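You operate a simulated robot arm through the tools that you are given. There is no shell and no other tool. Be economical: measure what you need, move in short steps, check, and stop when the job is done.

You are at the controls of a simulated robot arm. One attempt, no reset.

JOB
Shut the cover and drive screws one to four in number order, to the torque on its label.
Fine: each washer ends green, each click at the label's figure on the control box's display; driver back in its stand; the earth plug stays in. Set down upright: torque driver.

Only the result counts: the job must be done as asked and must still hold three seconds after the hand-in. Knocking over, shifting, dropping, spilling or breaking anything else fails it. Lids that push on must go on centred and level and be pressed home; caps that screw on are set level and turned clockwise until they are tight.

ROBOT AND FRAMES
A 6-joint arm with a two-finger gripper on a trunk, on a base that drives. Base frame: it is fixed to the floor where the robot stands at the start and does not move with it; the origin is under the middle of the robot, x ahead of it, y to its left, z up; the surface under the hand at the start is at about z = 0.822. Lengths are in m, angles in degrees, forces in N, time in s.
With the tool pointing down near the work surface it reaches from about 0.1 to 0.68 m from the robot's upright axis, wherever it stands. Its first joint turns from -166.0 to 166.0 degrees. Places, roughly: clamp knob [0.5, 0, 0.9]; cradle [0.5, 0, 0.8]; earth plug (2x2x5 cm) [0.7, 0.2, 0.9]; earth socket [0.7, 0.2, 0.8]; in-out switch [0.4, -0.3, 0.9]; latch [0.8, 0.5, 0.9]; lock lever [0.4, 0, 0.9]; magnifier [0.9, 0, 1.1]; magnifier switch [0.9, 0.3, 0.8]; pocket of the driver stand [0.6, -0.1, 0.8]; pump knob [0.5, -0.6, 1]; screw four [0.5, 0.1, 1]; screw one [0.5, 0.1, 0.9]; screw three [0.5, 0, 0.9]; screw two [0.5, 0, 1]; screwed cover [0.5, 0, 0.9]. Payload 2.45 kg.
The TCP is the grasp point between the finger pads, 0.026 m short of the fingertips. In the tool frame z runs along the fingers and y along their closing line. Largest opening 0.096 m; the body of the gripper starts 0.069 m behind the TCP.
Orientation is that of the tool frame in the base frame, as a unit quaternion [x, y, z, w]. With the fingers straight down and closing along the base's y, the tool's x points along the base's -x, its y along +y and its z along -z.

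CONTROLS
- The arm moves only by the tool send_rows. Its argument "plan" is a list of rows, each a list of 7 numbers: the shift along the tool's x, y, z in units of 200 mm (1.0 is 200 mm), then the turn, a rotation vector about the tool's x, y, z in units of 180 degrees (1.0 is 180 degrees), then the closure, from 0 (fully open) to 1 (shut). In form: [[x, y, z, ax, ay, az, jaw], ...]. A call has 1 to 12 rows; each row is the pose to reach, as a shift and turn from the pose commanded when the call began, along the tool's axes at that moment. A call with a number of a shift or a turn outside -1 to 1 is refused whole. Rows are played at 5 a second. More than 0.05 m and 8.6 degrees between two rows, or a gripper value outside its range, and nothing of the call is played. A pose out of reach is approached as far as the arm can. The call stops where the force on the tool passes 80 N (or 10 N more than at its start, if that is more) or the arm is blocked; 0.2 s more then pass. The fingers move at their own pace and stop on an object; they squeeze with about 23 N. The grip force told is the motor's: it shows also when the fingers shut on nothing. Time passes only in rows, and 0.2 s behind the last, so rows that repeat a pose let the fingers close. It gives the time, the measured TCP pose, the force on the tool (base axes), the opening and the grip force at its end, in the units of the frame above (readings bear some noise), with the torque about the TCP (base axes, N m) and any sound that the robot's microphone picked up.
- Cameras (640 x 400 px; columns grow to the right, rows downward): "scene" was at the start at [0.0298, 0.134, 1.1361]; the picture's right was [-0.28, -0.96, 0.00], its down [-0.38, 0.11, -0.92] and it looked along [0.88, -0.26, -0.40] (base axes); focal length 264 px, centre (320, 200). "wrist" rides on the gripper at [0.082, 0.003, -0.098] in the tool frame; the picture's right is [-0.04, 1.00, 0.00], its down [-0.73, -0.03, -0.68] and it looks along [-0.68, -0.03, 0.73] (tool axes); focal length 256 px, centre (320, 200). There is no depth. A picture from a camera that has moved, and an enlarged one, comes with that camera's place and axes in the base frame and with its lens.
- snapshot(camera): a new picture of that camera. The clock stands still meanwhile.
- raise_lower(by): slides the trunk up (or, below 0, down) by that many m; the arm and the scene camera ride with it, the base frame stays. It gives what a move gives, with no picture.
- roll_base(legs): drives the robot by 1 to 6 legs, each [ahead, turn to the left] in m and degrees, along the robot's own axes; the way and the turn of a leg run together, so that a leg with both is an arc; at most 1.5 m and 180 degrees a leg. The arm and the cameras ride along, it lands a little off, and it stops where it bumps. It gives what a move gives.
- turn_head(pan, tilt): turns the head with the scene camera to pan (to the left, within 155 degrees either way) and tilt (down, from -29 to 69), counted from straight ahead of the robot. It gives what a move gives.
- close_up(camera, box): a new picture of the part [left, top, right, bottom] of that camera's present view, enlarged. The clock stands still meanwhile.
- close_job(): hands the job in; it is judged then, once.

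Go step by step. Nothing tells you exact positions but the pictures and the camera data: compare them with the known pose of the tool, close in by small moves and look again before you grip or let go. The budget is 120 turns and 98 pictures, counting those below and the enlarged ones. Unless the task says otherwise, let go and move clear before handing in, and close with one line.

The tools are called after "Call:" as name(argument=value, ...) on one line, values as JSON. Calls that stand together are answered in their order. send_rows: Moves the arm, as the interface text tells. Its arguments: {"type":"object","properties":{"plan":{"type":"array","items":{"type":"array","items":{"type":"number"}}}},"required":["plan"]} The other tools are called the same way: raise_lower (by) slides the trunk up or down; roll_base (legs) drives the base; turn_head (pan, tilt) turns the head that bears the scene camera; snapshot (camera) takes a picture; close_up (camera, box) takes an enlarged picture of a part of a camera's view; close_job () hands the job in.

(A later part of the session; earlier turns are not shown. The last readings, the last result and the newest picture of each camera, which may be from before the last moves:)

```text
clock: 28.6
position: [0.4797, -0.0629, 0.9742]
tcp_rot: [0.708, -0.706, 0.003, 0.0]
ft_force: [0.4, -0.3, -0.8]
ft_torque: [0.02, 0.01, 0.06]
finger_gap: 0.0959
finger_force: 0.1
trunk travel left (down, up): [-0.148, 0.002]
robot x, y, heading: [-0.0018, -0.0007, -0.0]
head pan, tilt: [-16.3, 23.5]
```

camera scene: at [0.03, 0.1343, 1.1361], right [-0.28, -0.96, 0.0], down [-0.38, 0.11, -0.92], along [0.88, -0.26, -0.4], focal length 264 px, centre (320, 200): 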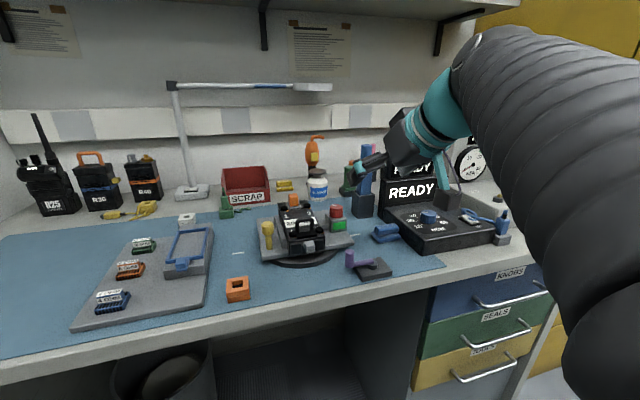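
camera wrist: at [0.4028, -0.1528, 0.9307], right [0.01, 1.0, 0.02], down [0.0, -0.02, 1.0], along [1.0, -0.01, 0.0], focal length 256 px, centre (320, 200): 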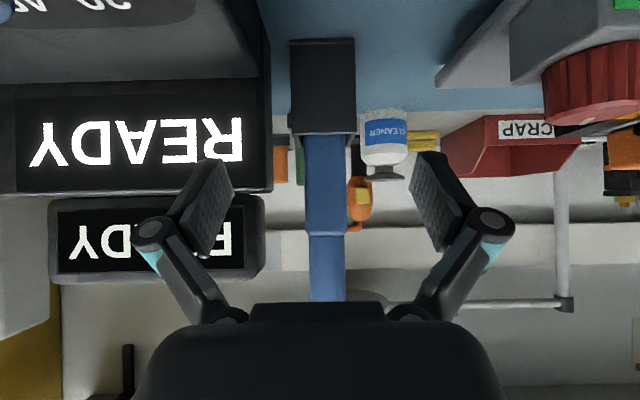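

Call:
send_rows(plan=[[0, -0.05, 0, 0, 0.042, 0, 0], [0, -0.1, 0, 0, 0.084, 0, 0], [0, -0.15, 0, 0, 0.126, 0, 0], [0, -0.2, 0, 0, 0.168, 0, 0], [0, -0.25, 0, 0, 0.21, 0, 0], [0, -0.3, 0, 0, 0.25, 0, 0], [0, -0.3, 0, 0, 0.25, 0, 0]])

Call:
snapshot(camera="wrist")

Call:
snapshot(camera="scene")

```text
clock: 30.2
position: [0.5394, -0.064, 0.9733]
tcp_rot: [-0.652, 0.653, -0.275, -0.271]
ft_force: [-0.3, 0.7, 0.1]
ft_torque: [-0.01, 0.01, -0.01]
finger_gap: 0.096
finger_force: 0.1
trunk travel left (down, up): [-0.148, 0.002]
robot x, y, heading: [-0.0032, -0.002, 0.1]
head pan, tilt: [-16.3, 23.5]
```

```text
58 pictures are left
camera wrist: at [0.5347, -0.0536, 1.1013], right [-1.0, 0.03, -0.03], down [0.03, 1.0, -0.04], along [0.03, -0.05, -1.0], focal length 256 px, centre (320, 200)
```

wrist: 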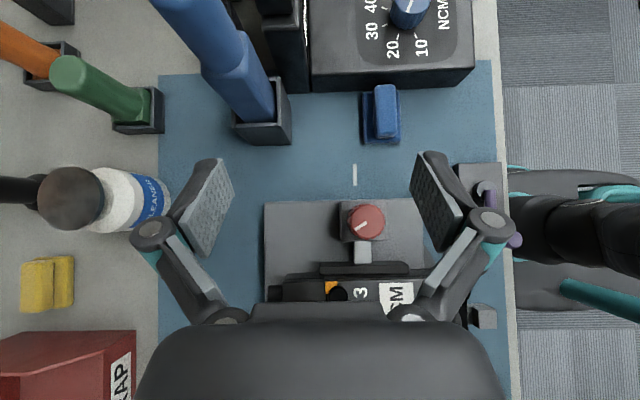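

```text
57 pictures are left
camera scene: at [0.0301, 0.1343, 1.1361], right [-0.28, -0.96, 0.0], down [-0.38, 0.11, -0.92], along [0.88, -0.26, -0.4], focal length 264 px, centre (320, 200)
```

scene: 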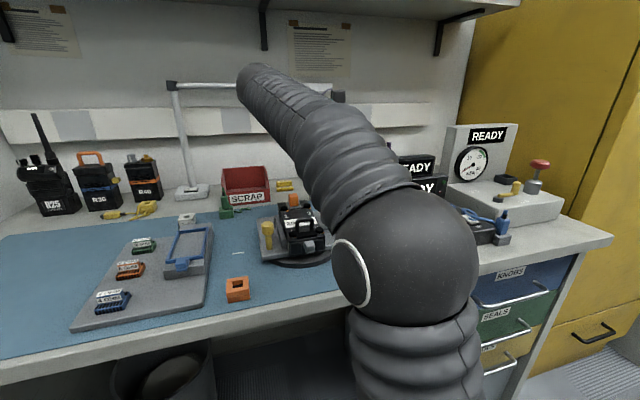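

The camera now looks straight down. I'll zoom in on the driver.

Call:
close_up(camera="wrist", box=[140, 0, 320, 160])

```text
2.50 times, centred on (230, 80) of wrist
camera zoom: at [0.5347, -0.0536, 1.1013], right [-1.0, 0.03, -0.03], down [0.03, 1.0, -0.04], along [0.03, -0.05, -1.0], focal length 640 px, centre (545, 500)
```

zoom: 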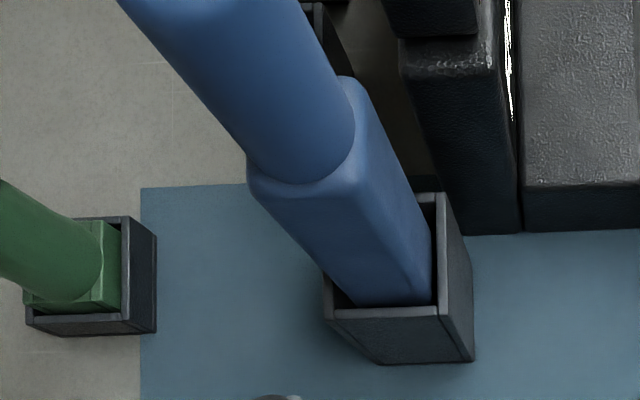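

The driver's axis is at about (0.596,-0.152). I'll line up in x and close in halfway.

Call:
send_rows(plan=[[0, -0.15, 0, 0, 0, 0, 0], [0, -0.283, 0, 0, 0, 0, 0], [0.03, -0.283, 0.13, 0, 0, 0, 0], [0.06, -0.283, 0.25, 0, 0, 0, 0], [0.06, -0.283, 0.25, 0, 0, 0, 0]])

Call:
snapshot(camera="wrist")

Call:
close_up(camera="scene", box=[320, 130, 480, 240])

```text
clock: 31.4
position: [0.5969, -0.1084, 0.9458]
tcp_rot: [-0.652, 0.654, -0.274, -0.27]
ft_force: [0.6, -0.3, -0.4]
ft_torque: [0.03, -0.01, 0.0]
finger_gap: 0.0961
finger_force: 0.1
trunk travel left (down, up): [-0.148, 0.002]
robot x, y, heading: [0.0009, -0.0003, -0.0]
head pan, tilt: [-16.3, 23.5]
```

```text
55 pictures are left
camera wrist: at [0.5921, -0.0978, 1.0737], right [-1.0, 0.03, -0.03], down [0.03, 1.0, -0.04], along [0.03, -0.04, -1.0], focal length 256 px, centre (320, 200)
```

wrist: 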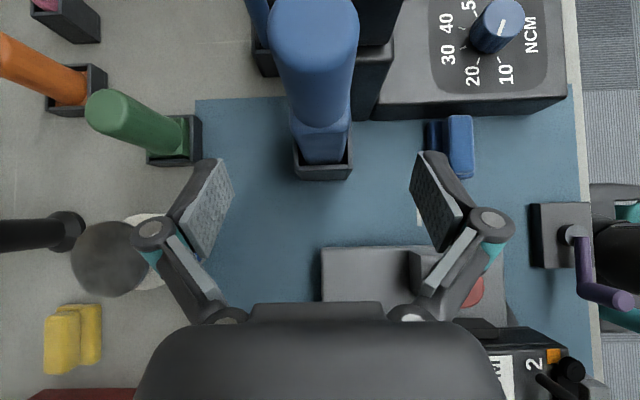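

```text
3.64 times, centred on (400, 185) of scene
camera zoom: at [0.0302, 0.1344, 1.1361], right [-0.28, -0.96, 0.0], down [-0.38, 0.11, -0.92], along [0.88, -0.26, -0.4], focal length 961 px, centre (29, 254)
```

zoom: 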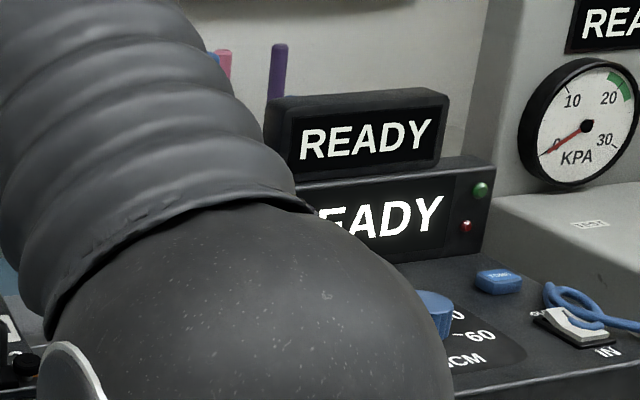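

Well centred. I'll advance and grip the driver's body.

Call:
send_rows(plan=[[0.024, 0.002, 0.1, 0, 0, 0, 0], [0.048, 0.002, 0.198, 0, 0, 0, 0], [0.048, 0.002, 0.198, 0, 0, 0, 0.4], [0.048, 0.002, 0.198, 0, 0, 0, 0.6], [0.048, 0.002, 0.198, 0, 0, 0, 1], [0.048, 0.002, 0.198, 0, 0, 0, 1], [0.048, 0.002, 0.198, 0, 0, 0, 1]])

Call:
snapshot(camera="wrist")

```text
clock: 33.0
position: [0.5959, -0.1425, 0.9263]
tcp_rot: [-0.652, 0.653, -0.275, -0.271]
ft_force: [0.4, -0.4, 1.4]
ft_torque: [-0.03, 0.0, 0.01]
finger_gap: 0.0293
finger_force: 22.9
trunk travel left (down, up): [-0.148, 0.002]
robot x, y, heading: [0.0005, 0.0019, 0.0]
head pan, tilt: [-16.3, 23.5]
```

```text
53 pictures are left
camera wrist: at [0.5909, -0.1311, 1.054], right [-1.0, 0.03, -0.03], down [0.03, 1.0, -0.04], along [0.03, -0.04, -1.0], focal length 256 px, centre (320, 200)
```

wrist: 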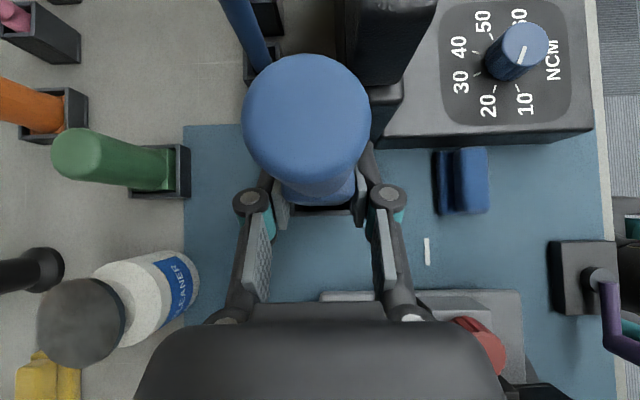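

The driver is held (29.3 mm, no side load). I'll lift straight up.

Call:
send_rows(plan=[[0.053, 0, -0.053, 0, 0, 0, 1], [0.107, 0, -0.105, 0, 0, 0, 1], [0.16, 0, -0.158, 0, 0, 0, 1], [0.214, 0, -0.21, 0, 0, 0, 1], [0.25, 0, -0.246, 0, 0, 0, 1], [0.25, 0, -0.246, 0, 0, 0, 1]])

Call:
snapshot(camera="scene")

Call:
snapshot(camera="wrist")

```text
clock: 34.5
position: [0.5962, -0.1428, 0.9963]
tcp_rot: [-0.652, 0.654, -0.274, -0.271]
ft_force: [-0.3, 0.6, -1.5]
ft_torque: [0.04, 0.01, 0.02]
finger_gap: 0.0296
finger_force: 23.3
trunk travel left (down, up): [-0.148, 0.002]
robot x, y, heading: [-0.0012, -0.0023, -0.1]
head pan, tilt: [-16.3, 23.5]
```

```text
52 pictures are left
camera scene: at [0.0302, 0.1343, 1.1361], right [-0.28, -0.96, 0.0], down [-0.38, 0.11, -0.92], along [0.88, -0.26, -0.4], focal length 264 px, centre (320, 200)
```

scene: 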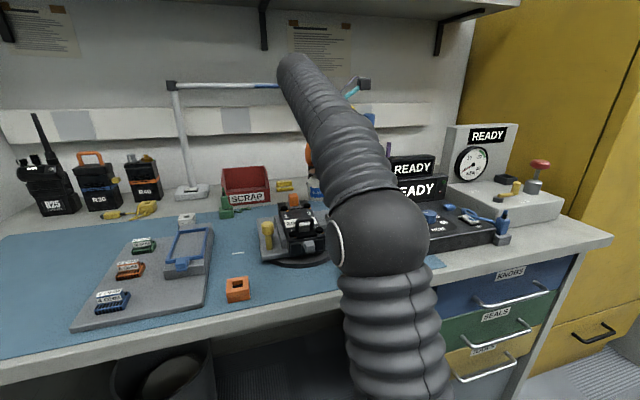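

```text
51 pictures are left
camera wrist: at [0.5917, -0.132, 1.124], right [-1.0, 0.03, -0.03], down [0.03, 1.0, -0.04], along [0.03, -0.04, -1.0], focal length 256 px, centre (320, 200)
```

wrist: 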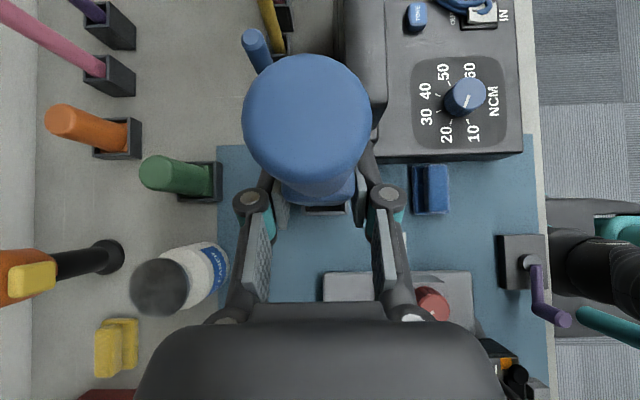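

The driver is out. I'll rise a bit more and move so the wrist camera can see the screws next to the driver.

Call:
send_rows(plan=[[0.089, 0, -0.088, 0, 0, 0, 1], [0.0, 0.1, -0.18, 0, 0, 0, 1], [-0.09, 0.21, -0.27, 0, 0, 0, 1], [-0.181, 0.325, -0.362, 0, 0, 0, 1], [-0.181, 0.325, -0.362, 0, 0, 0, 1]])

Call:
snapshot(camera="wrist")

Call:
close_up(camera="scene", box=[250, 150, 400, 260])

```text
clock: 35.6
position: [0.5312, -0.0648, 1.0228]
tcp_rot: [-0.651, 0.654, -0.274, -0.27]
ft_force: [-0.2, -0.4, -1.3]
ft_torque: [0.02, 0.02, -0.02]
finger_gap: 0.0294
finger_force: 23.1
trunk travel left (down, up): [-0.148, 0.002]
robot x, y, heading: [-0.0002, 0.0012, 0.3]
head pan, tilt: [-16.3, 23.5]
```

```text
50 pictures are left
camera wrist: at [0.5267, -0.0541, 1.1494], right [-1.0, 0.03, -0.03], down [0.03, 1.0, -0.04], along [0.03, -0.04, -1.0], focal length 256 px, centre (320, 200)
```

wrist: 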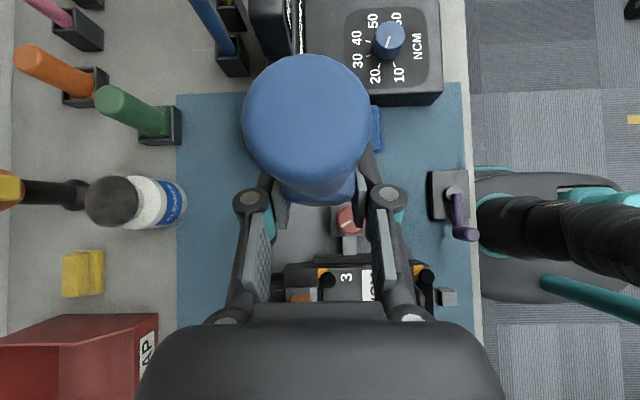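

```text
3.64 times, centred on (325, 205) of scene
camera zoom: at [0.0303, 0.1343, 1.1361], right [-0.28, -0.96, 0.0], down [-0.38, 0.11, -0.92], along [0.88, -0.26, -0.4], focal length 961 px, centre (302, 182)
```

zoom: 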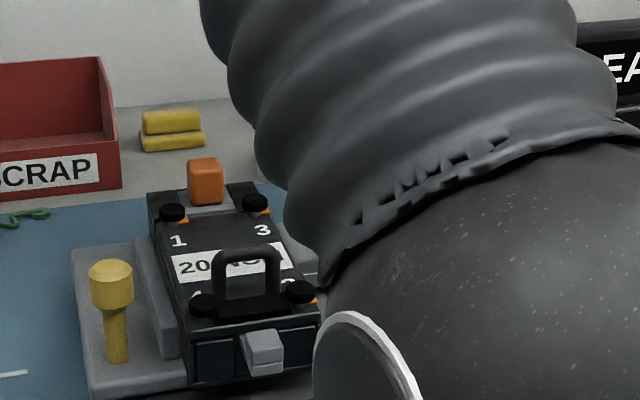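

Call:
close_up(camera="wrist", box=[270, 200, 470, 325])

```text
3.20 times, centred on (370, 262) of wrist
camera zoom: at [0.5267, -0.0541, 1.1494], right [-1.0, 0.03, -0.03], down [0.03, 1.0, -0.04], along [0.03, -0.04, -1.0], focal length 819 px, centre (160, 0)
```

zoom: 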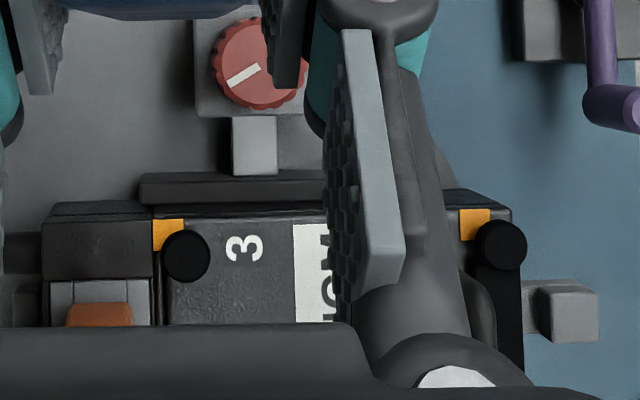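

Overhead measurement puts screw 3 at (0.530,0.014), 2 at (0.435,0.012), 1 at about (0.530,0.061) and 4 at about (0.434,0.059). I'll move the driver above screw 1.

Call:
send_rows(plan=[[-0.118, 0.002, -0.12, 0, 0, 0, 1], [-0.236, 0.004, -0.24, 0, 0, 0, 1], [-0.354, 0.006, -0.36, 0, 0, 0, 1], [-0.472, 0.008, -0.479, 0, 0, 0, 1], [-0.472, 0.008, -0.479, 0, 0, 0, 1]])

Call:
snapshot(camera="wrist")

Call:
snapshot(camera="scene")

```text
clock: 36.9
position: [0.5266, 0.0343, 0.983]
tcp_rot: [-0.652, 0.654, -0.276, -0.268]
ft_force: [-0.2, 0.9, 18.9]
ft_torque: [-0.15, -0.09, 0.01]
finger_gap: 0.0293
finger_force: 22.7
out of reach, approached as far as the arm can: row 2, 3, 4, 5
trunk travel left (down, up): [-0.148, 0.002]
robot x, y, heading: [0.0033, 0.001, 0.3]
head pan, tilt: [-16.3, 23.5]
```

```text
47 pictures are left
camera wrist: at [0.5201, 0.0443, 1.1115], right [-1.0, 0.03, -0.04], down [0.03, 1.0, -0.04], along [0.04, -0.04, -1.0], focal length 256 px, centre (320, 200)
```

wrist: 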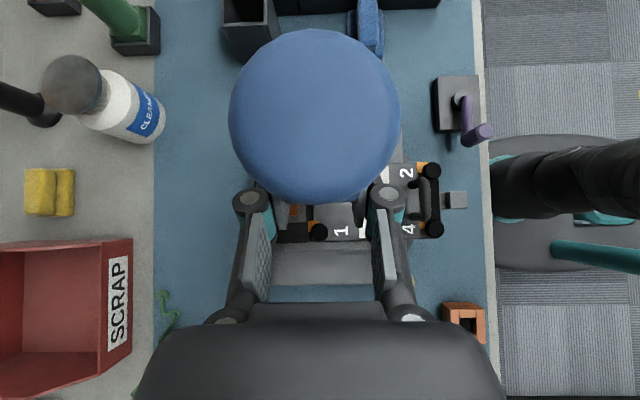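

```text
46 pictures are left
camera scene: at [0.0292, 0.1344, 1.1362], right [-0.28, -0.96, 0.0], down [-0.38, 0.11, -0.92], along [0.88, -0.26, -0.4], focal length 264 px, centre (320, 200)
```

scene: 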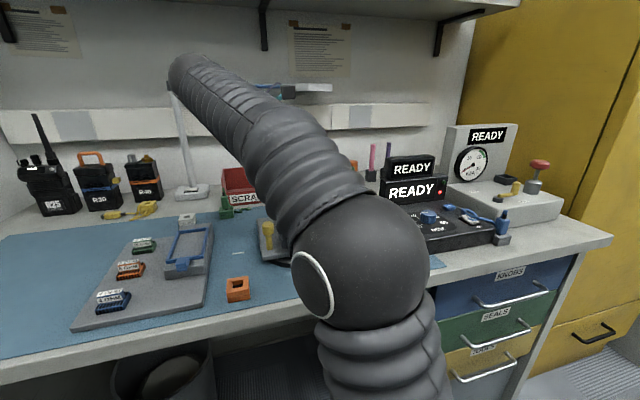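

The arm ran out of height and the driver rested on the lid, sliding up about 15 mm in the grip; the display still says READY. I'll lift off toward the robot, where there's more reach.

Call:
send_rows(plan=[[0.02, 0.02, -0.02, 0, 0, 0, 1], [0.055, 0.05, -0.053, 0, 0, 0, 1], [0.107, 0.1, -0.105, 0, 0, 0, 1], [0.16, 0.15, -0.158, 0, 0, 0, 1]])

Call:
snapshot(camera="wrist")

Call:
close_up(camera="scene", box=[230, 130, 450, 260])

```text
clock: 37.9
position: [0.5004, 0.0159, 0.9969]
tcp_rot: [-0.653, 0.653, -0.276, -0.268]
ft_force: [0.4, -1.1, -1.4]
ft_torque: [0.0, 0.01, 0.02]
finger_gap: 0.0299
finger_force: 23.3
out of reach, approached as far as the arm can: row 1, 2, 3, 4
trunk travel left (down, up): [-0.148, 0.002]
robot x, y, heading: [-0.0009, -0.0025, -0.1]
head pan, tilt: [-16.3, 23.5]
```

```text
45 pictures are left
camera wrist: at [0.4952, 0.0252, 1.1254], right [-1.0, 0.03, -0.04], down [0.03, 1.0, -0.04], along [0.04, -0.04, -1.0], focal length 256 px, centre (320, 200)
```

wrist: 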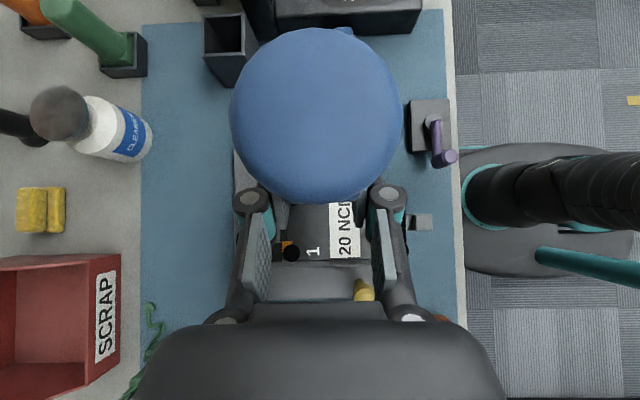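

```text
2.91 times, centred on (340, 195) of scene
camera zoom: at [0.0302, 0.1344, 1.1361], right [-0.28, -0.96, 0.0], down [-0.38, 0.11, -0.92], along [0.88, -0.26, -0.4], focal length 769 px, centre (262, 214)
```

zoom: 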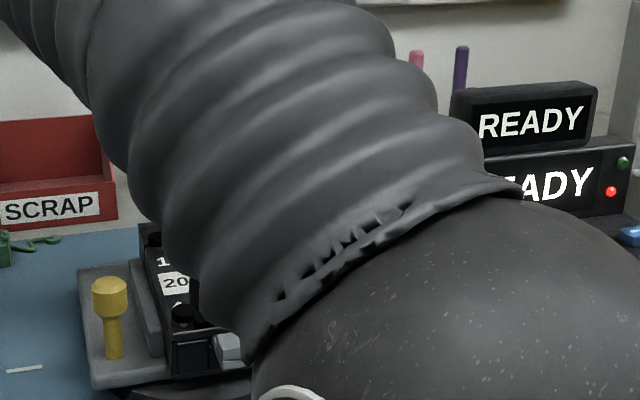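

Clear of contact. I'll yaw the hand counter-clockwise about the vertical so the wrist comes round toward the robot, which gains height.

Call:
send_rows(plan=[[0, 0, 0, 0.0316, 0, -0.0312, 1], [0, 0, 0, 0.0632, 0, -0.0624, 1], [0, 0, 0, 0.0948, 0, -0.0936, 1], [0, 0, 0, 0.1264, 0, -0.1248, 1], [0, 0, 0, 0.158, 0, -0.156, 1], [0, 0, 0, 0.1896, 0, -0.1872, 1]])

```text
clock: 39.2
position: [0.4998, 0.0151, 0.997]
tcp_rot: [0.861, -0.332, 0.361, 0.138]
ft_force: [0.0, -0.7, -1.7]
ft_torque: [-0.04, 0.03, -0.04]
finger_gap: 0.0291
finger_force: 22.6
trunk travel left (down, up): [-0.148, 0.002]
robot x, y, heading: [0.005, -0.0034, -0.3]
head pan, tilt: [-16.3, 23.5]
```

Call:
send_rows(plan=[[0, 0, 0, 0.0332, 0, -0.0328, 1], [0, 0, 0, 0.0664, 0, -0.0656, 1], [0, 0, 0, 0.0996, 0, -0.0984, 1], [0, 0, 0, 0.1328, 0, -0.1312, 1], [0, 0, 0, 0.166, 0, -0.164, 1]])

Call:
snapshot(camera="wrist")

Call:
snapshot(camera="scene")

```text
clock: 40.5
position: [0.498, 0.0296, 0.9955]
tcp_rot: [0.921, -0.003, 0.389, 0.001]
ft_force: [0.5, 0.1, -2.1]
ft_torque: [0.02, 0.02, 0.0]
finger_gap: 0.0295
finger_force: 22.7
out of reach, approached as far as the arm can: row 5
trunk travel left (down, up): [-0.148, 0.002]
robot x, y, heading: [0.0035, -0.0, 0.1]
head pan, tilt: [-16.3, 23.5]
```

```text
43 pictures are left
camera wrist: at [0.4837, 0.0241, 1.1227], right [-0.03, -1.0, -0.03], down [-1.0, 0.04, -0.05], along [0.05, 0.03, -1.0], focal length 256 px, centre (320, 200)
```

wrist: 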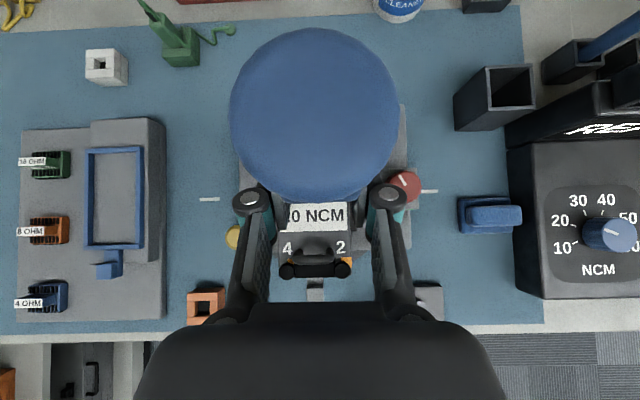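

```text
42 pictures are left
camera scene: at [0.0301, 0.1342, 1.1362], right [-0.28, -0.96, 0.0], down [-0.38, 0.11, -0.92], along [0.88, -0.26, -0.4], focal length 264 px, centre (320, 200)
```

scene: 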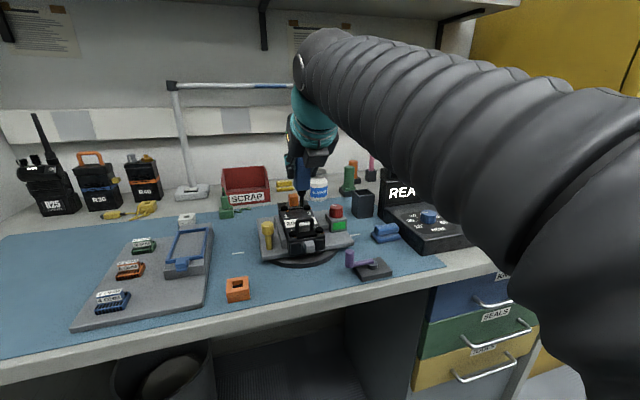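

The scene camera now sees the device and driver clearly. I'll zoom in.

Call:
close_up(camera="scene", box=[255, 150, 355, 260])

```text
3.64 times, centred on (305, 205) of scene
camera zoom: at [0.0301, 0.1342, 1.1362], right [-0.28, -0.96, 0.0], down [-0.38, 0.11, -0.92], along [0.88, -0.26, -0.4], focal length 961 px, centre (374, 182)
```

zoom: 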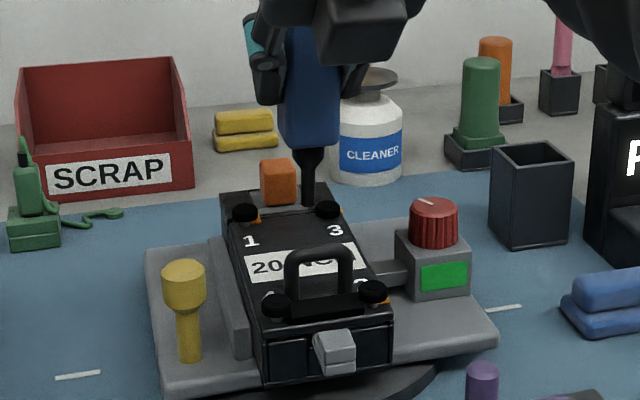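

Call:
close_up(camera="scene", box=[285, 140, 335, 220])

```text
5.00 times, centred on (310, 180) of scene
camera zoom: at [0.0301, 0.1342, 1.1362], right [-0.28, -0.96, 0.0], down [-0.38, 0.11, -0.92], along [0.88, -0.26, -0.4], focal length 1322 px, centre (370, 300)
```

zoom: 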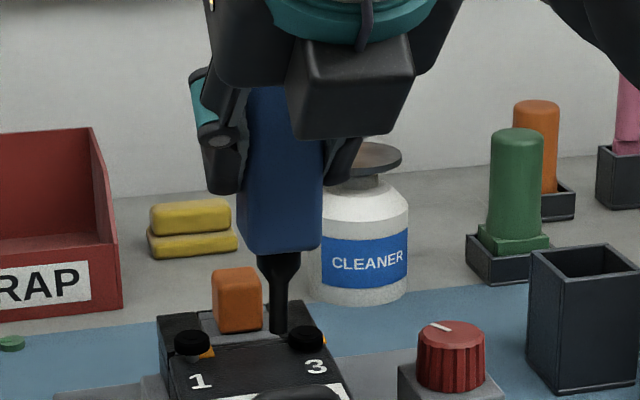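

The driver has tilted about 3–4° in the grip. I'll correct that with a small pitch and move over screw 1, staying above the head.

Call:
send_rows(plan=[[0.0, 0.0, 0.0, 0, -0.0195, 0, 1], [0.04, -0.08, 0.041, 0, -0.0195, 0, 1], [0.079, -0.157, 0.082, 0, -0.0195, 0, 1], [0.079, -0.157, 0.082, 0, -0.0195, 0, 1]])

Call:
snapshot(camera="wrist")

Call:
close_up(camera="scene", box=[270, 170, 340, 250])

```text
clock: 41.5
position: [0.5208, 0.0607, 0.9951]
tcp_rot: [0.933, 0.0, 0.359, -0.001]
ft_force: [-0.1, -0.2, -1.6]
ft_torque: [-0.01, 0.05, 0.01]
finger_gap: 0.0296
finger_force: 23.6
trunk travel left (down, up): [-0.148, 0.002]
robot x, y, heading: [0.0002, 0.0008, -0.2]
head pan, tilt: [-16.3, 23.5]
```

```text
39 pictures are left
camera wrist: at [0.5136, 0.0553, 1.1233], right [-0.03, -1.0, -0.03], down [-1.0, 0.03, 0.01], along [-0.01, 0.03, -1.0], focal length 256 px, centre (320, 200)
```

wrist: 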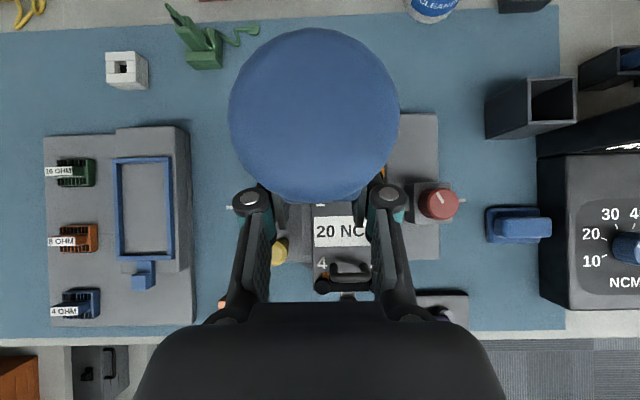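

```text
5.00 times, centred on (305, 210) of scene
camera zoom: at [0.0301, 0.1343, 1.1361], right [-0.28, -0.96, 0.0], down [-0.38, 0.11, -0.92], along [0.88, -0.26, -0.4], focal length 1322 px, centre (395, 150)
```

zoom: 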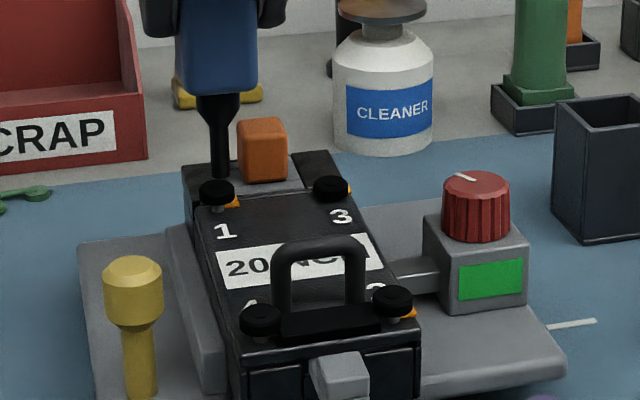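

The driver is vertical and near screw 1. Before descending I'll zoom in to compare the bit with the screw heads.

Call:
close_up(camera="scene", box=[290, 180, 330, 215])

```text
11.43 times, centred on (310, 198) of scene
camera zoom: at [0.0301, 0.1343, 1.1361], right [-0.28, -0.96, 0.0], down [-0.38, 0.11, -0.92], along [0.88, -0.26, -0.4], focal length 3021 px, centre (434, 229)
```

zoom: 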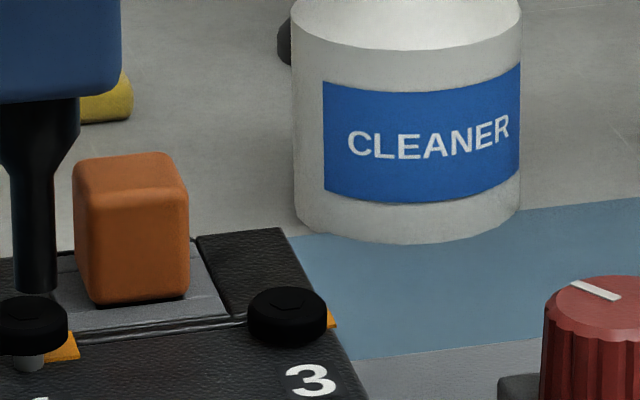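

Screw 3 already sits lower than screw 1, from the earlier contact, but its washer is still orange. The bit is about 4 mm above screw 1, so I'll descend slowly onto it.

Call:
send_rows(plan=[[-0.0067, 0, 0.0074, 0, 0, 0, 1], [-0.0134, 0, 0.0148, 0, 0, 0, 1], [-0.0201, 0, 0.0223, 0, 0, 0, 1], [-0.0268, 0, 0.0297, 0, 0, 0, 1]])

Call:
close_up(camera="scene", box=[280, 180, 330, 230])

Call:
snapshot(camera="scene")

```text
clock: 42.5
position: [0.5209, 0.0601, 0.987]
tcp_rot: [0.933, -0.001, 0.36, -0.001]
ft_force: [-0.3, 0.0, -1.0]
ft_torque: [0.03, 0.02, -0.01]
finger_gap: 0.0296
finger_force: 23.0
trunk travel left (down, up): [-0.148, 0.002]
robot x, y, heading: [-0.0009, 0.0008, 0.1]
head pan, tilt: [-16.3, 23.5]
```

```text
8.00 times, centred on (305, 205) of scene
camera zoom: at [0.0301, 0.1343, 1.1361], right [-0.28, -0.96, 0.0], down [-0.38, 0.11, -0.92], along [0.88, -0.26, -0.4], focal length 2115 px, centre (440, 160)
```

zoom: 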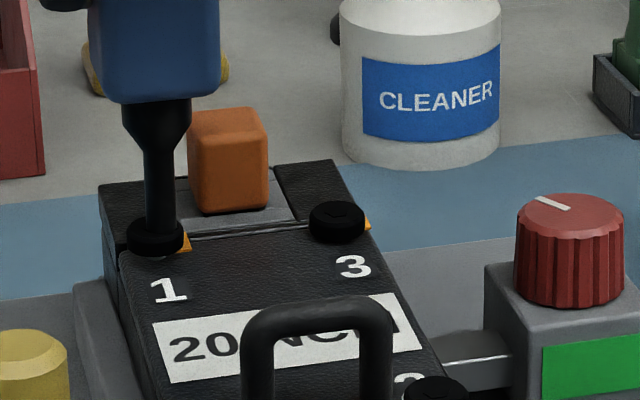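

```text
35 pictures are left
camera scene: at [0.0301, 0.1343, 1.1361], right [-0.28, -0.96, 0.0], down [-0.38, 0.11, -0.92], along [0.88, -0.26, -0.4], focal length 264 px, centre (320, 200)
```

scene: 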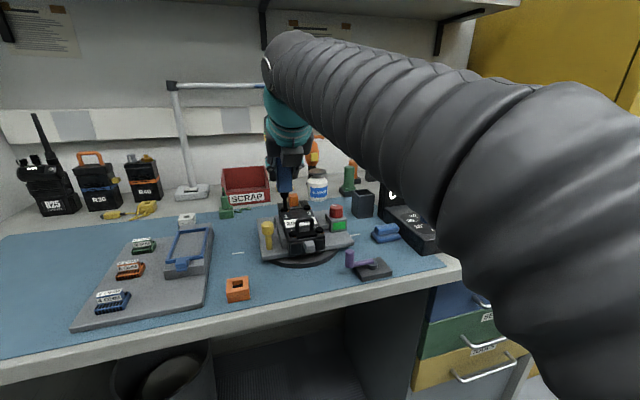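

The bit sits on screw 1 and the screw appears to be going in. I'll keep following it down.

Call:
send_rows(plan=[[-0.0034, 0, 0.0037, 0, 0, 0, 1], [-0.0067, 0, 0.0074, 0, 0, 0, 1], [-0.01, 0, 0.0111, 0, 0, 0, 1], [-0.0134, 0, 0.0148, 0, 0, 0, 1], [-0.0134, 0, 0.0148, 0, 0, 0, 1], [-0.0134, 0, 0.0148, 0, 0, 0, 1]])

Call:
close_up(camera="scene", box=[280, 180, 330, 230])

```text
clock: 43.9
position: [0.521, 0.0607, 0.9836]
tcp_rot: [0.933, -0.002, 0.361, 0.0]
ft_force: [1.5, 1.2, 19.0]
ft_torque: [0.16, -0.33, -0.02]
finger_gap: 0.0298
finger_force: 22.9
trunk travel left (down, up): [-0.148, 0.002]
robot x, y, heading: [0.0029, 0.001, 0.2]
head pan, tilt: [-16.3, 23.5]
```

```text
8.00 times, centred on (305, 205) of scene
camera zoom: at [0.0294, 0.1344, 1.1362], right [-0.28, -0.96, 0.0], down [-0.38, 0.11, -0.92], along [0.88, -0.26, -0.4], focal length 2115 px, centre (440, 160)
```

zoom: 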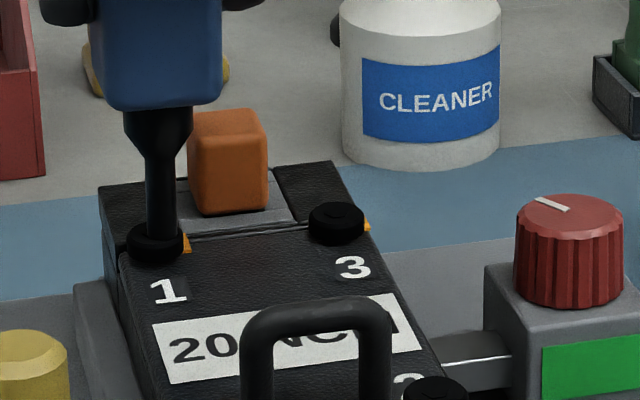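

The force is 19 N and screw 1 is down level with 3, but there was no click yet. I'll hold a little more pressure for a couple of seconds.

Call:
send_rows(plan=[[-0.0017, 0, 0.0018, 0, 0, 0, 1], [-0.0034, 0, 0.0037, 0, 0, 0, 1], [-0.0034, 0, 0.0037, 0, 0, 0, 1], [-0.0034, 0, 0.0037, 0, 0, 0, 1], [-0.0034, 0, 0.0037, 0, 0, 0, 1], [-0.0034, 0, 0.0037, 0, 0, 0, 1], [-0.0034, 0, 0.0037, 0, 0, 0, 1], [-0.0034, 0, 0.0037, 0, 0, 0, 1], [-0.0034, 0, 0.0037, 0, 0, 0, 1], [-0.0034, 0, 0.0037, 0, 0, 0, 1]])

Call:
snapshot(camera="wrist")

Call:
close_up(camera="scene", box=[280, 180, 330, 230])

```text
clock: 46.0
position: [0.5203, 0.061, 0.9821]
tcp_rot: [0.933, -0.001, 0.36, 0.0]
ft_force: [1.0, -1.2, 14.9]
ft_torque: [-0.04, -0.21, -0.01]
finger_gap: 0.0295
finger_force: 23.6
trunk travel left (down, up): [-0.148, 0.002]
robot x, y, heading: [0.0036, -0.0021, 0.1]
head pan, tilt: [-16.3, 23.5]
```

```text
33 pictures are left
camera wrist: at [0.5135, 0.0557, 1.1099], right [-0.03, -1.0, -0.03], down [-1.0, 0.03, 0.01], along [-0.01, 0.03, -1.0], focal length 256 px, centre (320, 200)
```

wrist: 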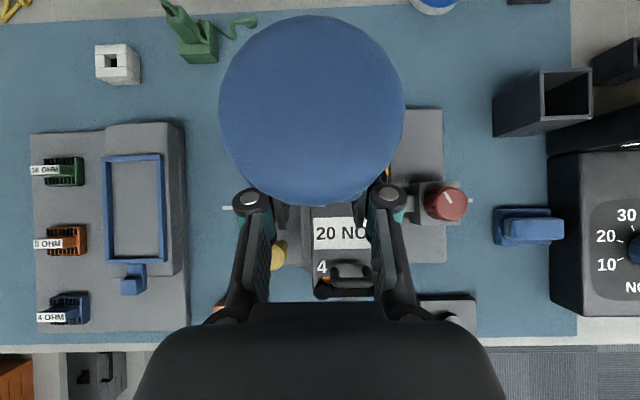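

```text
8.00 times, centred on (305, 205) of scene
camera zoom: at [0.0295, 0.1342, 1.1362], right [-0.28, -0.96, 0.0], down [-0.38, 0.11, -0.92], along [0.88, -0.26, -0.4], focal length 2115 px, centre (440, 160)
```

zoom: 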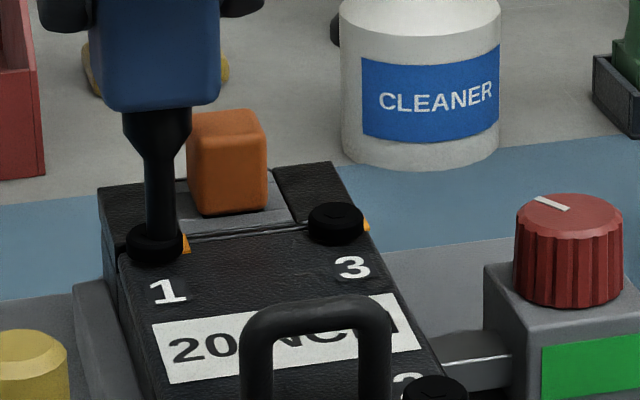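

No click, and the driver has slipped a few mm upward in the grip. The bit looks about 1.7 mm right of the head's centre, so I'll ease up, recentre and press again.

Call:
send_rows(plan=[[0.0134, 0, -0.0148, 0, 0, 0, 1], [0.0134, -0.0085, -0.0148, 0, 0, 0, 1], [0.0067, -0.0085, -0.0074, 0, 0, 0, 1], [0, -0.0085, 0, 0, 0, 0, 1], [-0.0034, -0.0085, 0.0037, 0, 0, 0, 1], [-0.0067, -0.0085, 0.0074, 0, 0, 0, 1], [-0.0067, -0.0085, 0.0074, 0, 0, 0, 1]])

Call:
close_up(camera="scene", box=[285, 185, 325, 220])

```text
clock: 47.6
position: [0.5189, 0.0622, 0.9807]
tcp_rot: [0.933, -0.001, 0.36, -0.001]
ft_force: [-0.8, -1.7, 2.6]
ft_torque: [-0.03, -0.03, 0.08]
finger_gap: 0.0298
finger_force: 22.7
trunk travel left (down, up): [-0.148, 0.002]
robot x, y, heading: [-0.0022, -0.0014, -0.0]
head pan, tilt: [-16.3, 23.5]
```

```text
11.43 times, centred on (305, 202) of scene
camera zoom: at [0.03, 0.1343, 1.1362], right [-0.28, -0.96, 0.0], down [-0.38, 0.11, -0.92], along [0.88, -0.26, -0.4], focal length 3021 px, centre (491, 171)
```

zoom: 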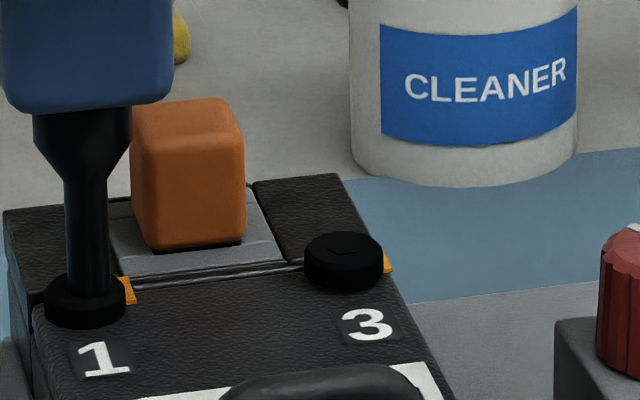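

The bit has now dropped into the recess and there's a reaction torque of about 8 Ncm, so it seems to be driving. I'll follow down gently.

Call:
send_rows(plan=[[-0.0034, 0, 0.0037, 0, 0, 0, 1], [-0.0034, 0, 0.0037, 0, 0, 0, 1], [-0.0067, 0, 0.0074, 0, 0, 0, 1], [-0.0067, 0, 0.0074, 0, 0, 0, 1], [-0.0067, 0, 0.0074, 0, 0, 0, 1], [-0.0067, 0, 0.0074, 0, 0, 0, 1]])

Call:
close_up(camera="scene", box=[285, 185, 325, 220])

```text
clock: 49.0
position: [0.5202, 0.0617, 0.9801]
tcp_rot: [0.932, -0.002, 0.361, 0.0]
ft_force: [-0.1, -1.7, 18.3]
ft_torque: [-0.05, -0.21, 0.0]
finger_gap: 0.0295
finger_force: 22.8
trunk travel left (down, up): [-0.148, 0.002]
robot x, y, heading: [0.0001, 0.0008, -0.3]
head pan, tilt: [-16.3, 23.5]
```

```text
11.43 times, centred on (305, 202) of scene
camera zoom: at [0.0293, 0.1342, 1.1363], right [-0.28, -0.96, 0.0], down [-0.38, 0.11, -0.92], along [0.88, -0.26, -0.4], focal length 3021 px, centre (491, 171)
```

zoom: 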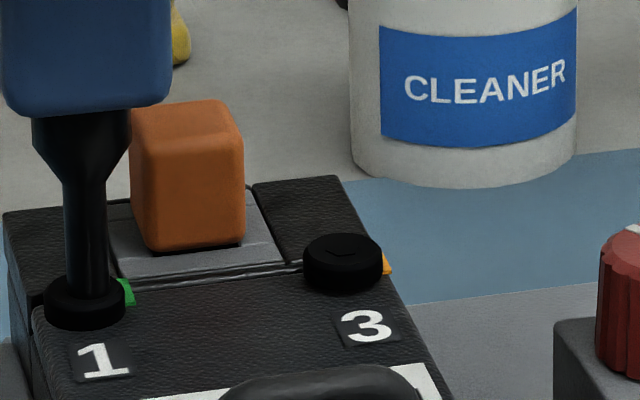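

Washer 1 is green. I'll lift off, move right and then back toward screw 2.

Call:
send_rows(plan=[[0.03, 0, -0.033, 0, 0, 0, 1], [0.084, 0, -0.0928, 0, 0, 0, 1], [0.084, 0.12, -0.0928, 0, 0, 0, 1], [0.084, 0.2485, -0.0928, 0, 0, 0, 1], [0.0, 0.2485, -0.17, 0, 0, 0, 1], [-0.09, 0.2485, -0.25, 0, 0, 0, 1], [-0.18, 0.2485, -0.33, 0, 0, 0, 1], [-0.271, 0.2485, -0.4134, 0, 0, 0, 1], [-0.271, 0.2485, -0.4134, 0, 0, 0, 1]])

Call:
snapshot(camera="scene")

Call:
snapshot(camera="wrist")

```text
clock: 51.0
position: [0.4243, 0.0251, 1.0027]
tcp_rot: [0.933, -0.003, 0.361, 0.001]
ft_force: [-0.9, 0.7, -1.0]
ft_torque: [0.02, 0.01, 0.05]
finger_gap: 0.0296
finger_force: 22.8
out of reach, approached as far as the arm can: row 4, 5, 6, 7, 8, 9
trunk travel left (down, up): [-0.148, 0.002]
robot x, y, heading: [0.0004, 0.0028, -0.0]
head pan, tilt: [-16.3, 23.5]
```

```text
29 pictures are left
camera scene: at [0.0302, 0.1343, 1.1361], right [-0.28, -0.96, 0.0], down [-0.38, 0.11, -0.92], along [0.88, -0.26, -0.4], focal length 264 px, centre (320, 200)
```

scene: 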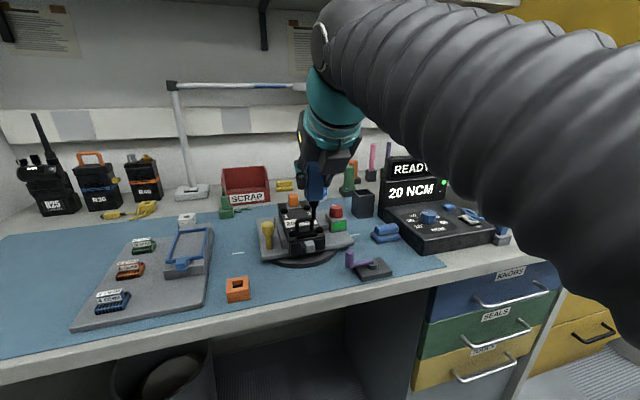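

```text
28 pictures are left
camera wrist: at [0.417, 0.0202, 1.13], right [-0.04, -1.0, -0.03], down [-1.0, 0.04, 0.01], along [-0.01, 0.03, -1.0], focal length 256 px, centre (320, 200)
```

wrist: 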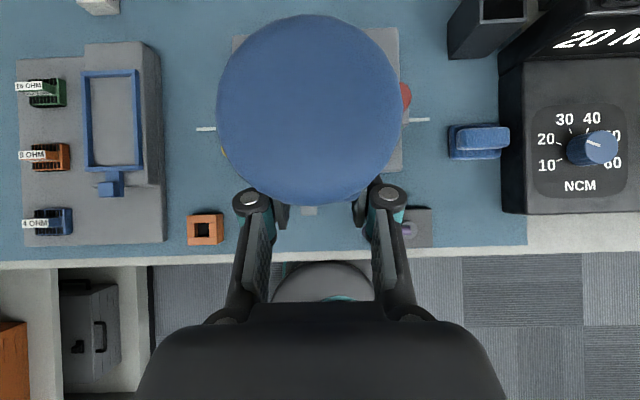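

The display reads 20 NCM with a green lamp. The hand's yaw is at a joint limit here, so I'll turn it 12° clockwise and then complete the move to screw 2.

Call:
send_rows(plan=[[0, 0, 0, -0.0223, 0, 0.0247, 1], [0, 0, 0, -0.0447, 0, 0.0495, 1], [0, 0.0535, 0, -0.0447, 0, 0.0495, 1], [0, 0.0535, 0, -0.0447, 0, 0.0495, 1]])

Call:
close_up(camera="scene", box=[290, 180, 340, 250])

```text
clock: 52.0
position: [0.4232, 0.0143, 1.0015]
tcp_rot: [0.928, -0.098, 0.356, 0.037]
ft_force: [0.5, 0.8, -1.8]
ft_torque: [-0.02, 0.01, 0.0]
finger_gap: 0.0294
finger_force: 22.7
trunk travel left (down, up): [-0.148, 0.002]
robot x, y, heading: [-0.0006, 0.0008, 0.1]
head pan, tilt: [-16.3, 23.5]
```

```text
5.71 times, centred on (315, 215) of scene
camera zoom: at [0.0301, 0.1343, 1.1361], right [-0.28, -0.96, 0.0], down [-0.38, 0.11, -0.92], along [0.88, -0.26, -0.4], focal length 1510 px, centre (349, 114)
```

zoom: 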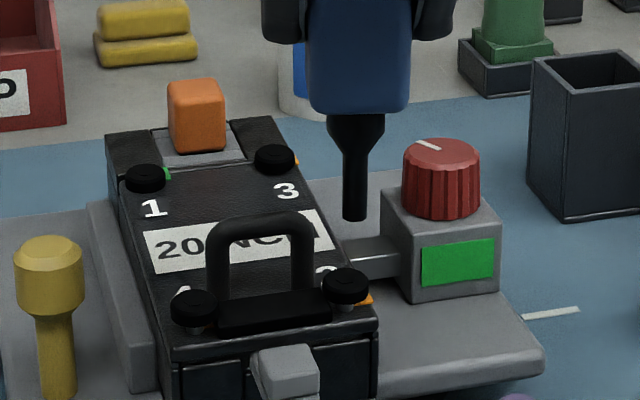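

The bit is near screw 2 and needs about 2 mm left. I'll shift and come down to just above the head, then look.

Call:
send_rows(plan=[[-0.017, -0.0123, 0.02, 0, 0, 0, 1], [-0.035, -0.0123, 0.041, 0, 0, 0, 1], [-0.0518, -0.0123, 0.061, 0, 0, 0, 1], [-0.0518, -0.0123, 0.061, 0, 0, 0, 1]])

Call:
close_up(camera="scene", box=[295, 200, 335, 235])

```text
clock: 53.0
position: [0.426, 0.0156, 0.9872]
tcp_rot: [0.928, -0.099, 0.357, 0.038]
ft_force: [-0.3, 1.1, -1.8]
ft_torque: [0.0, 0.03, 0.03]
finger_gap: 0.0296
finger_force: 23.0
trunk travel left (down, up): [-0.148, 0.002]
robot x, y, heading: [-0.001, 0.0027, -0.2]
head pan, tilt: [-16.3, 23.5]
```

```text
11.43 times, centred on (315, 218) of scene
camera zoom: at [0.0301, 0.1343, 1.1361], right [-0.28, -0.96, 0.0], down [-0.38, 0.11, -0.92], along [0.88, -0.26, -0.4], focal length 3021 px, centre (377, 0)
```

zoom: 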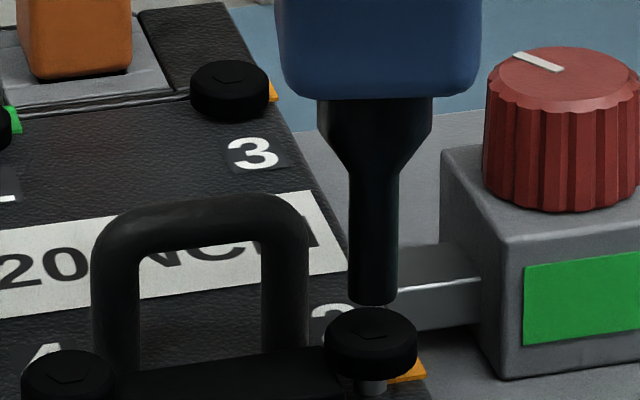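

Laterally aligned over screw 2. I'll descend onto it.

Call:
send_rows(plan=[[-0.0067, 0, 0.0074, 0, 0, 0, 1], [-0.0134, 0, 0.0148, 0, 0, 0, 1], [-0.0201, 0, 0.0223, 0, 0, 0, 1], [-0.0268, 0, 0.0297, 0, 0, 0, 1], [-0.0335, 0, 0.0371, 0, 0, 0, 1], [-0.0335, 0, 0.0371, 0, 0, 0, 1]])

Call:
close_up(camera="scene", box=[295, 200, 335, 235])

```text
clock: 54.5
position: [0.4248, 0.0163, 0.9767]
tcp_rot: [0.928, -0.099, 0.357, 0.038]
ft_force: [1.4, -0.5, 2.8]
ft_torque: [-0.06, -0.01, -0.01]
finger_gap: 0.0294
finger_force: 23.0
trunk travel left (down, up): [-0.148, 0.002]
robot x, y, heading: [0.0003, -0.0002, -0.1]
head pan, tilt: [-16.3, 23.5]
```

```text
11.43 times, centred on (315, 218) of scene
camera zoom: at [0.0299, 0.1343, 1.1361], right [-0.28, -0.96, 0.0], down [-0.38, 0.11, -0.92], along [0.88, -0.26, -0.4], focal length 3021 px, centre (377, 0)
```

zoom: 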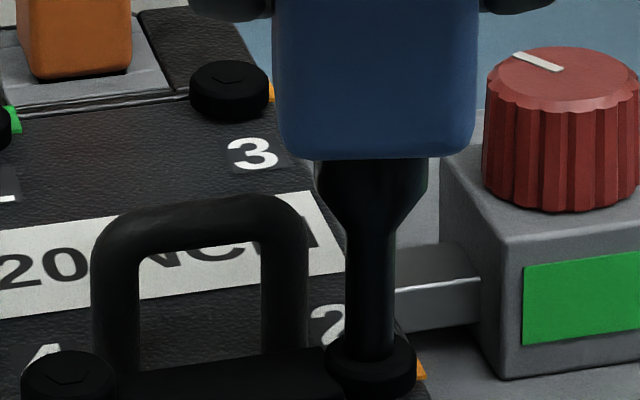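

Call:
send_rows(plan=[[-0.0034, 0, 0.0037, 0, 0, 0, 1], [-0.0067, 0, 0.0074, 0, 0, 0, 1], [-0.0067, 0, 0.0074, 0, 0, 0, 1], [-0.01, 0, 0.0111, 0, 0, 0, 1], [-0.01, 0, 0.0111, 0, 0, 0, 1], [-0.01, 0, 0.0111, 0, 0, 0, 1], [-0.01, 0, 0.0111, 0, 0, 0, 1], [-0.01, 0, 0.0111, 0, 0, 0, 1]])

Call:
close_up(camera="scene", box=[295, 200, 335, 235])

```text
clock: 56.2
position: [0.4248, 0.0162, 0.9736]
tcp_rot: [0.928, -0.1, 0.358, 0.038]
ft_force: [0.6, 0.7, 2.2]
ft_torque: [0.06, -0.12, -0.02]
finger_gap: 0.0295
finger_force: 23.1
trunk travel left (down, up): [-0.148, 0.002]
robot x, y, heading: [-0.0005, -0.0004, -0.1]
head pan, tilt: [-16.3, 23.5]
```

```text
11.43 times, centred on (315, 218) of scene
camera zoom: at [0.03, 0.1343, 1.1362], right [-0.28, -0.96, 0.0], down [-0.38, 0.11, -0.92], along [0.88, -0.26, -0.4], focal length 3021 px, centre (377, 0)
```

zoom: 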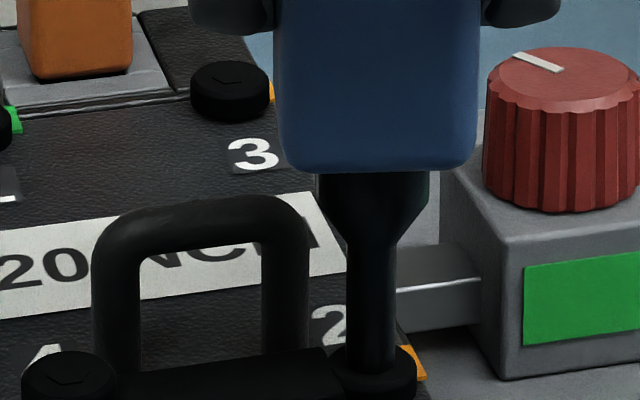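

It's still lowering at low force. I'll continue.

Call:
send_rows(plan=[[-0.0034, 0, 0.0037, 0, 0, 0, 1], [-0.0034, 0, 0.0037, 0, 0, 0, 1], [-0.0067, 0, 0.0074, 0, 0, 0, 1], [-0.0067, 0, 0.0074, 0, 0, 0, 1], [-0.01, 0, 0.0111, 0, 0, 0, 1], [-0.01, 0, 0.0111, 0, 0, 0, 1], [-0.01, 0, 0.0111, 0, 0, 0, 1], [-0.01, 0, 0.0111, 0, 0, 0, 1]])

Call:
close_up(camera="scene", box=[285, 200, 335, 245])

```text
clock: 58.0
position: [0.4245, 0.016, 0.9701]
tcp_rot: [0.928, -0.098, 0.358, 0.038]
ft_force: [-0.4, -1.1, 19.6]
ft_torque: [-0.05, -0.25, -0.03]
finger_gap: 0.0298
finger_force: 22.5
trunk travel left (down, up): [-0.148, 0.002]
robot x, y, heading: [0.0004, 0.002, 0.1]
head pan, tilt: [-16.3, 23.5]
```

```text
8.89 times, centred on (310, 222) of scene
camera zoom: at [0.0294, 0.1343, 1.1362], right [-0.28, -0.96, 0.0], down [-0.38, 0.11, -0.92], along [0.88, -0.26, -0.4], focal length 2350 px, centre (409, 0)
```

zoom: 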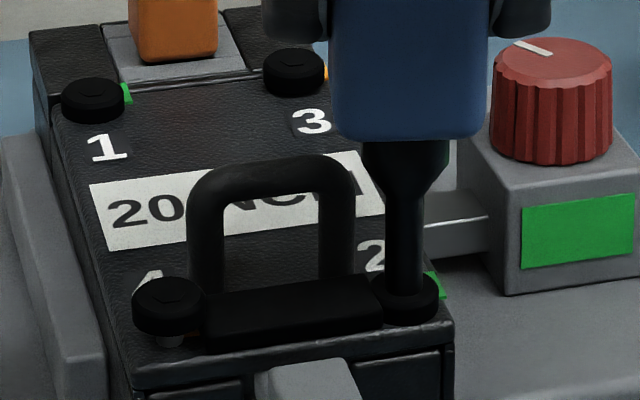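

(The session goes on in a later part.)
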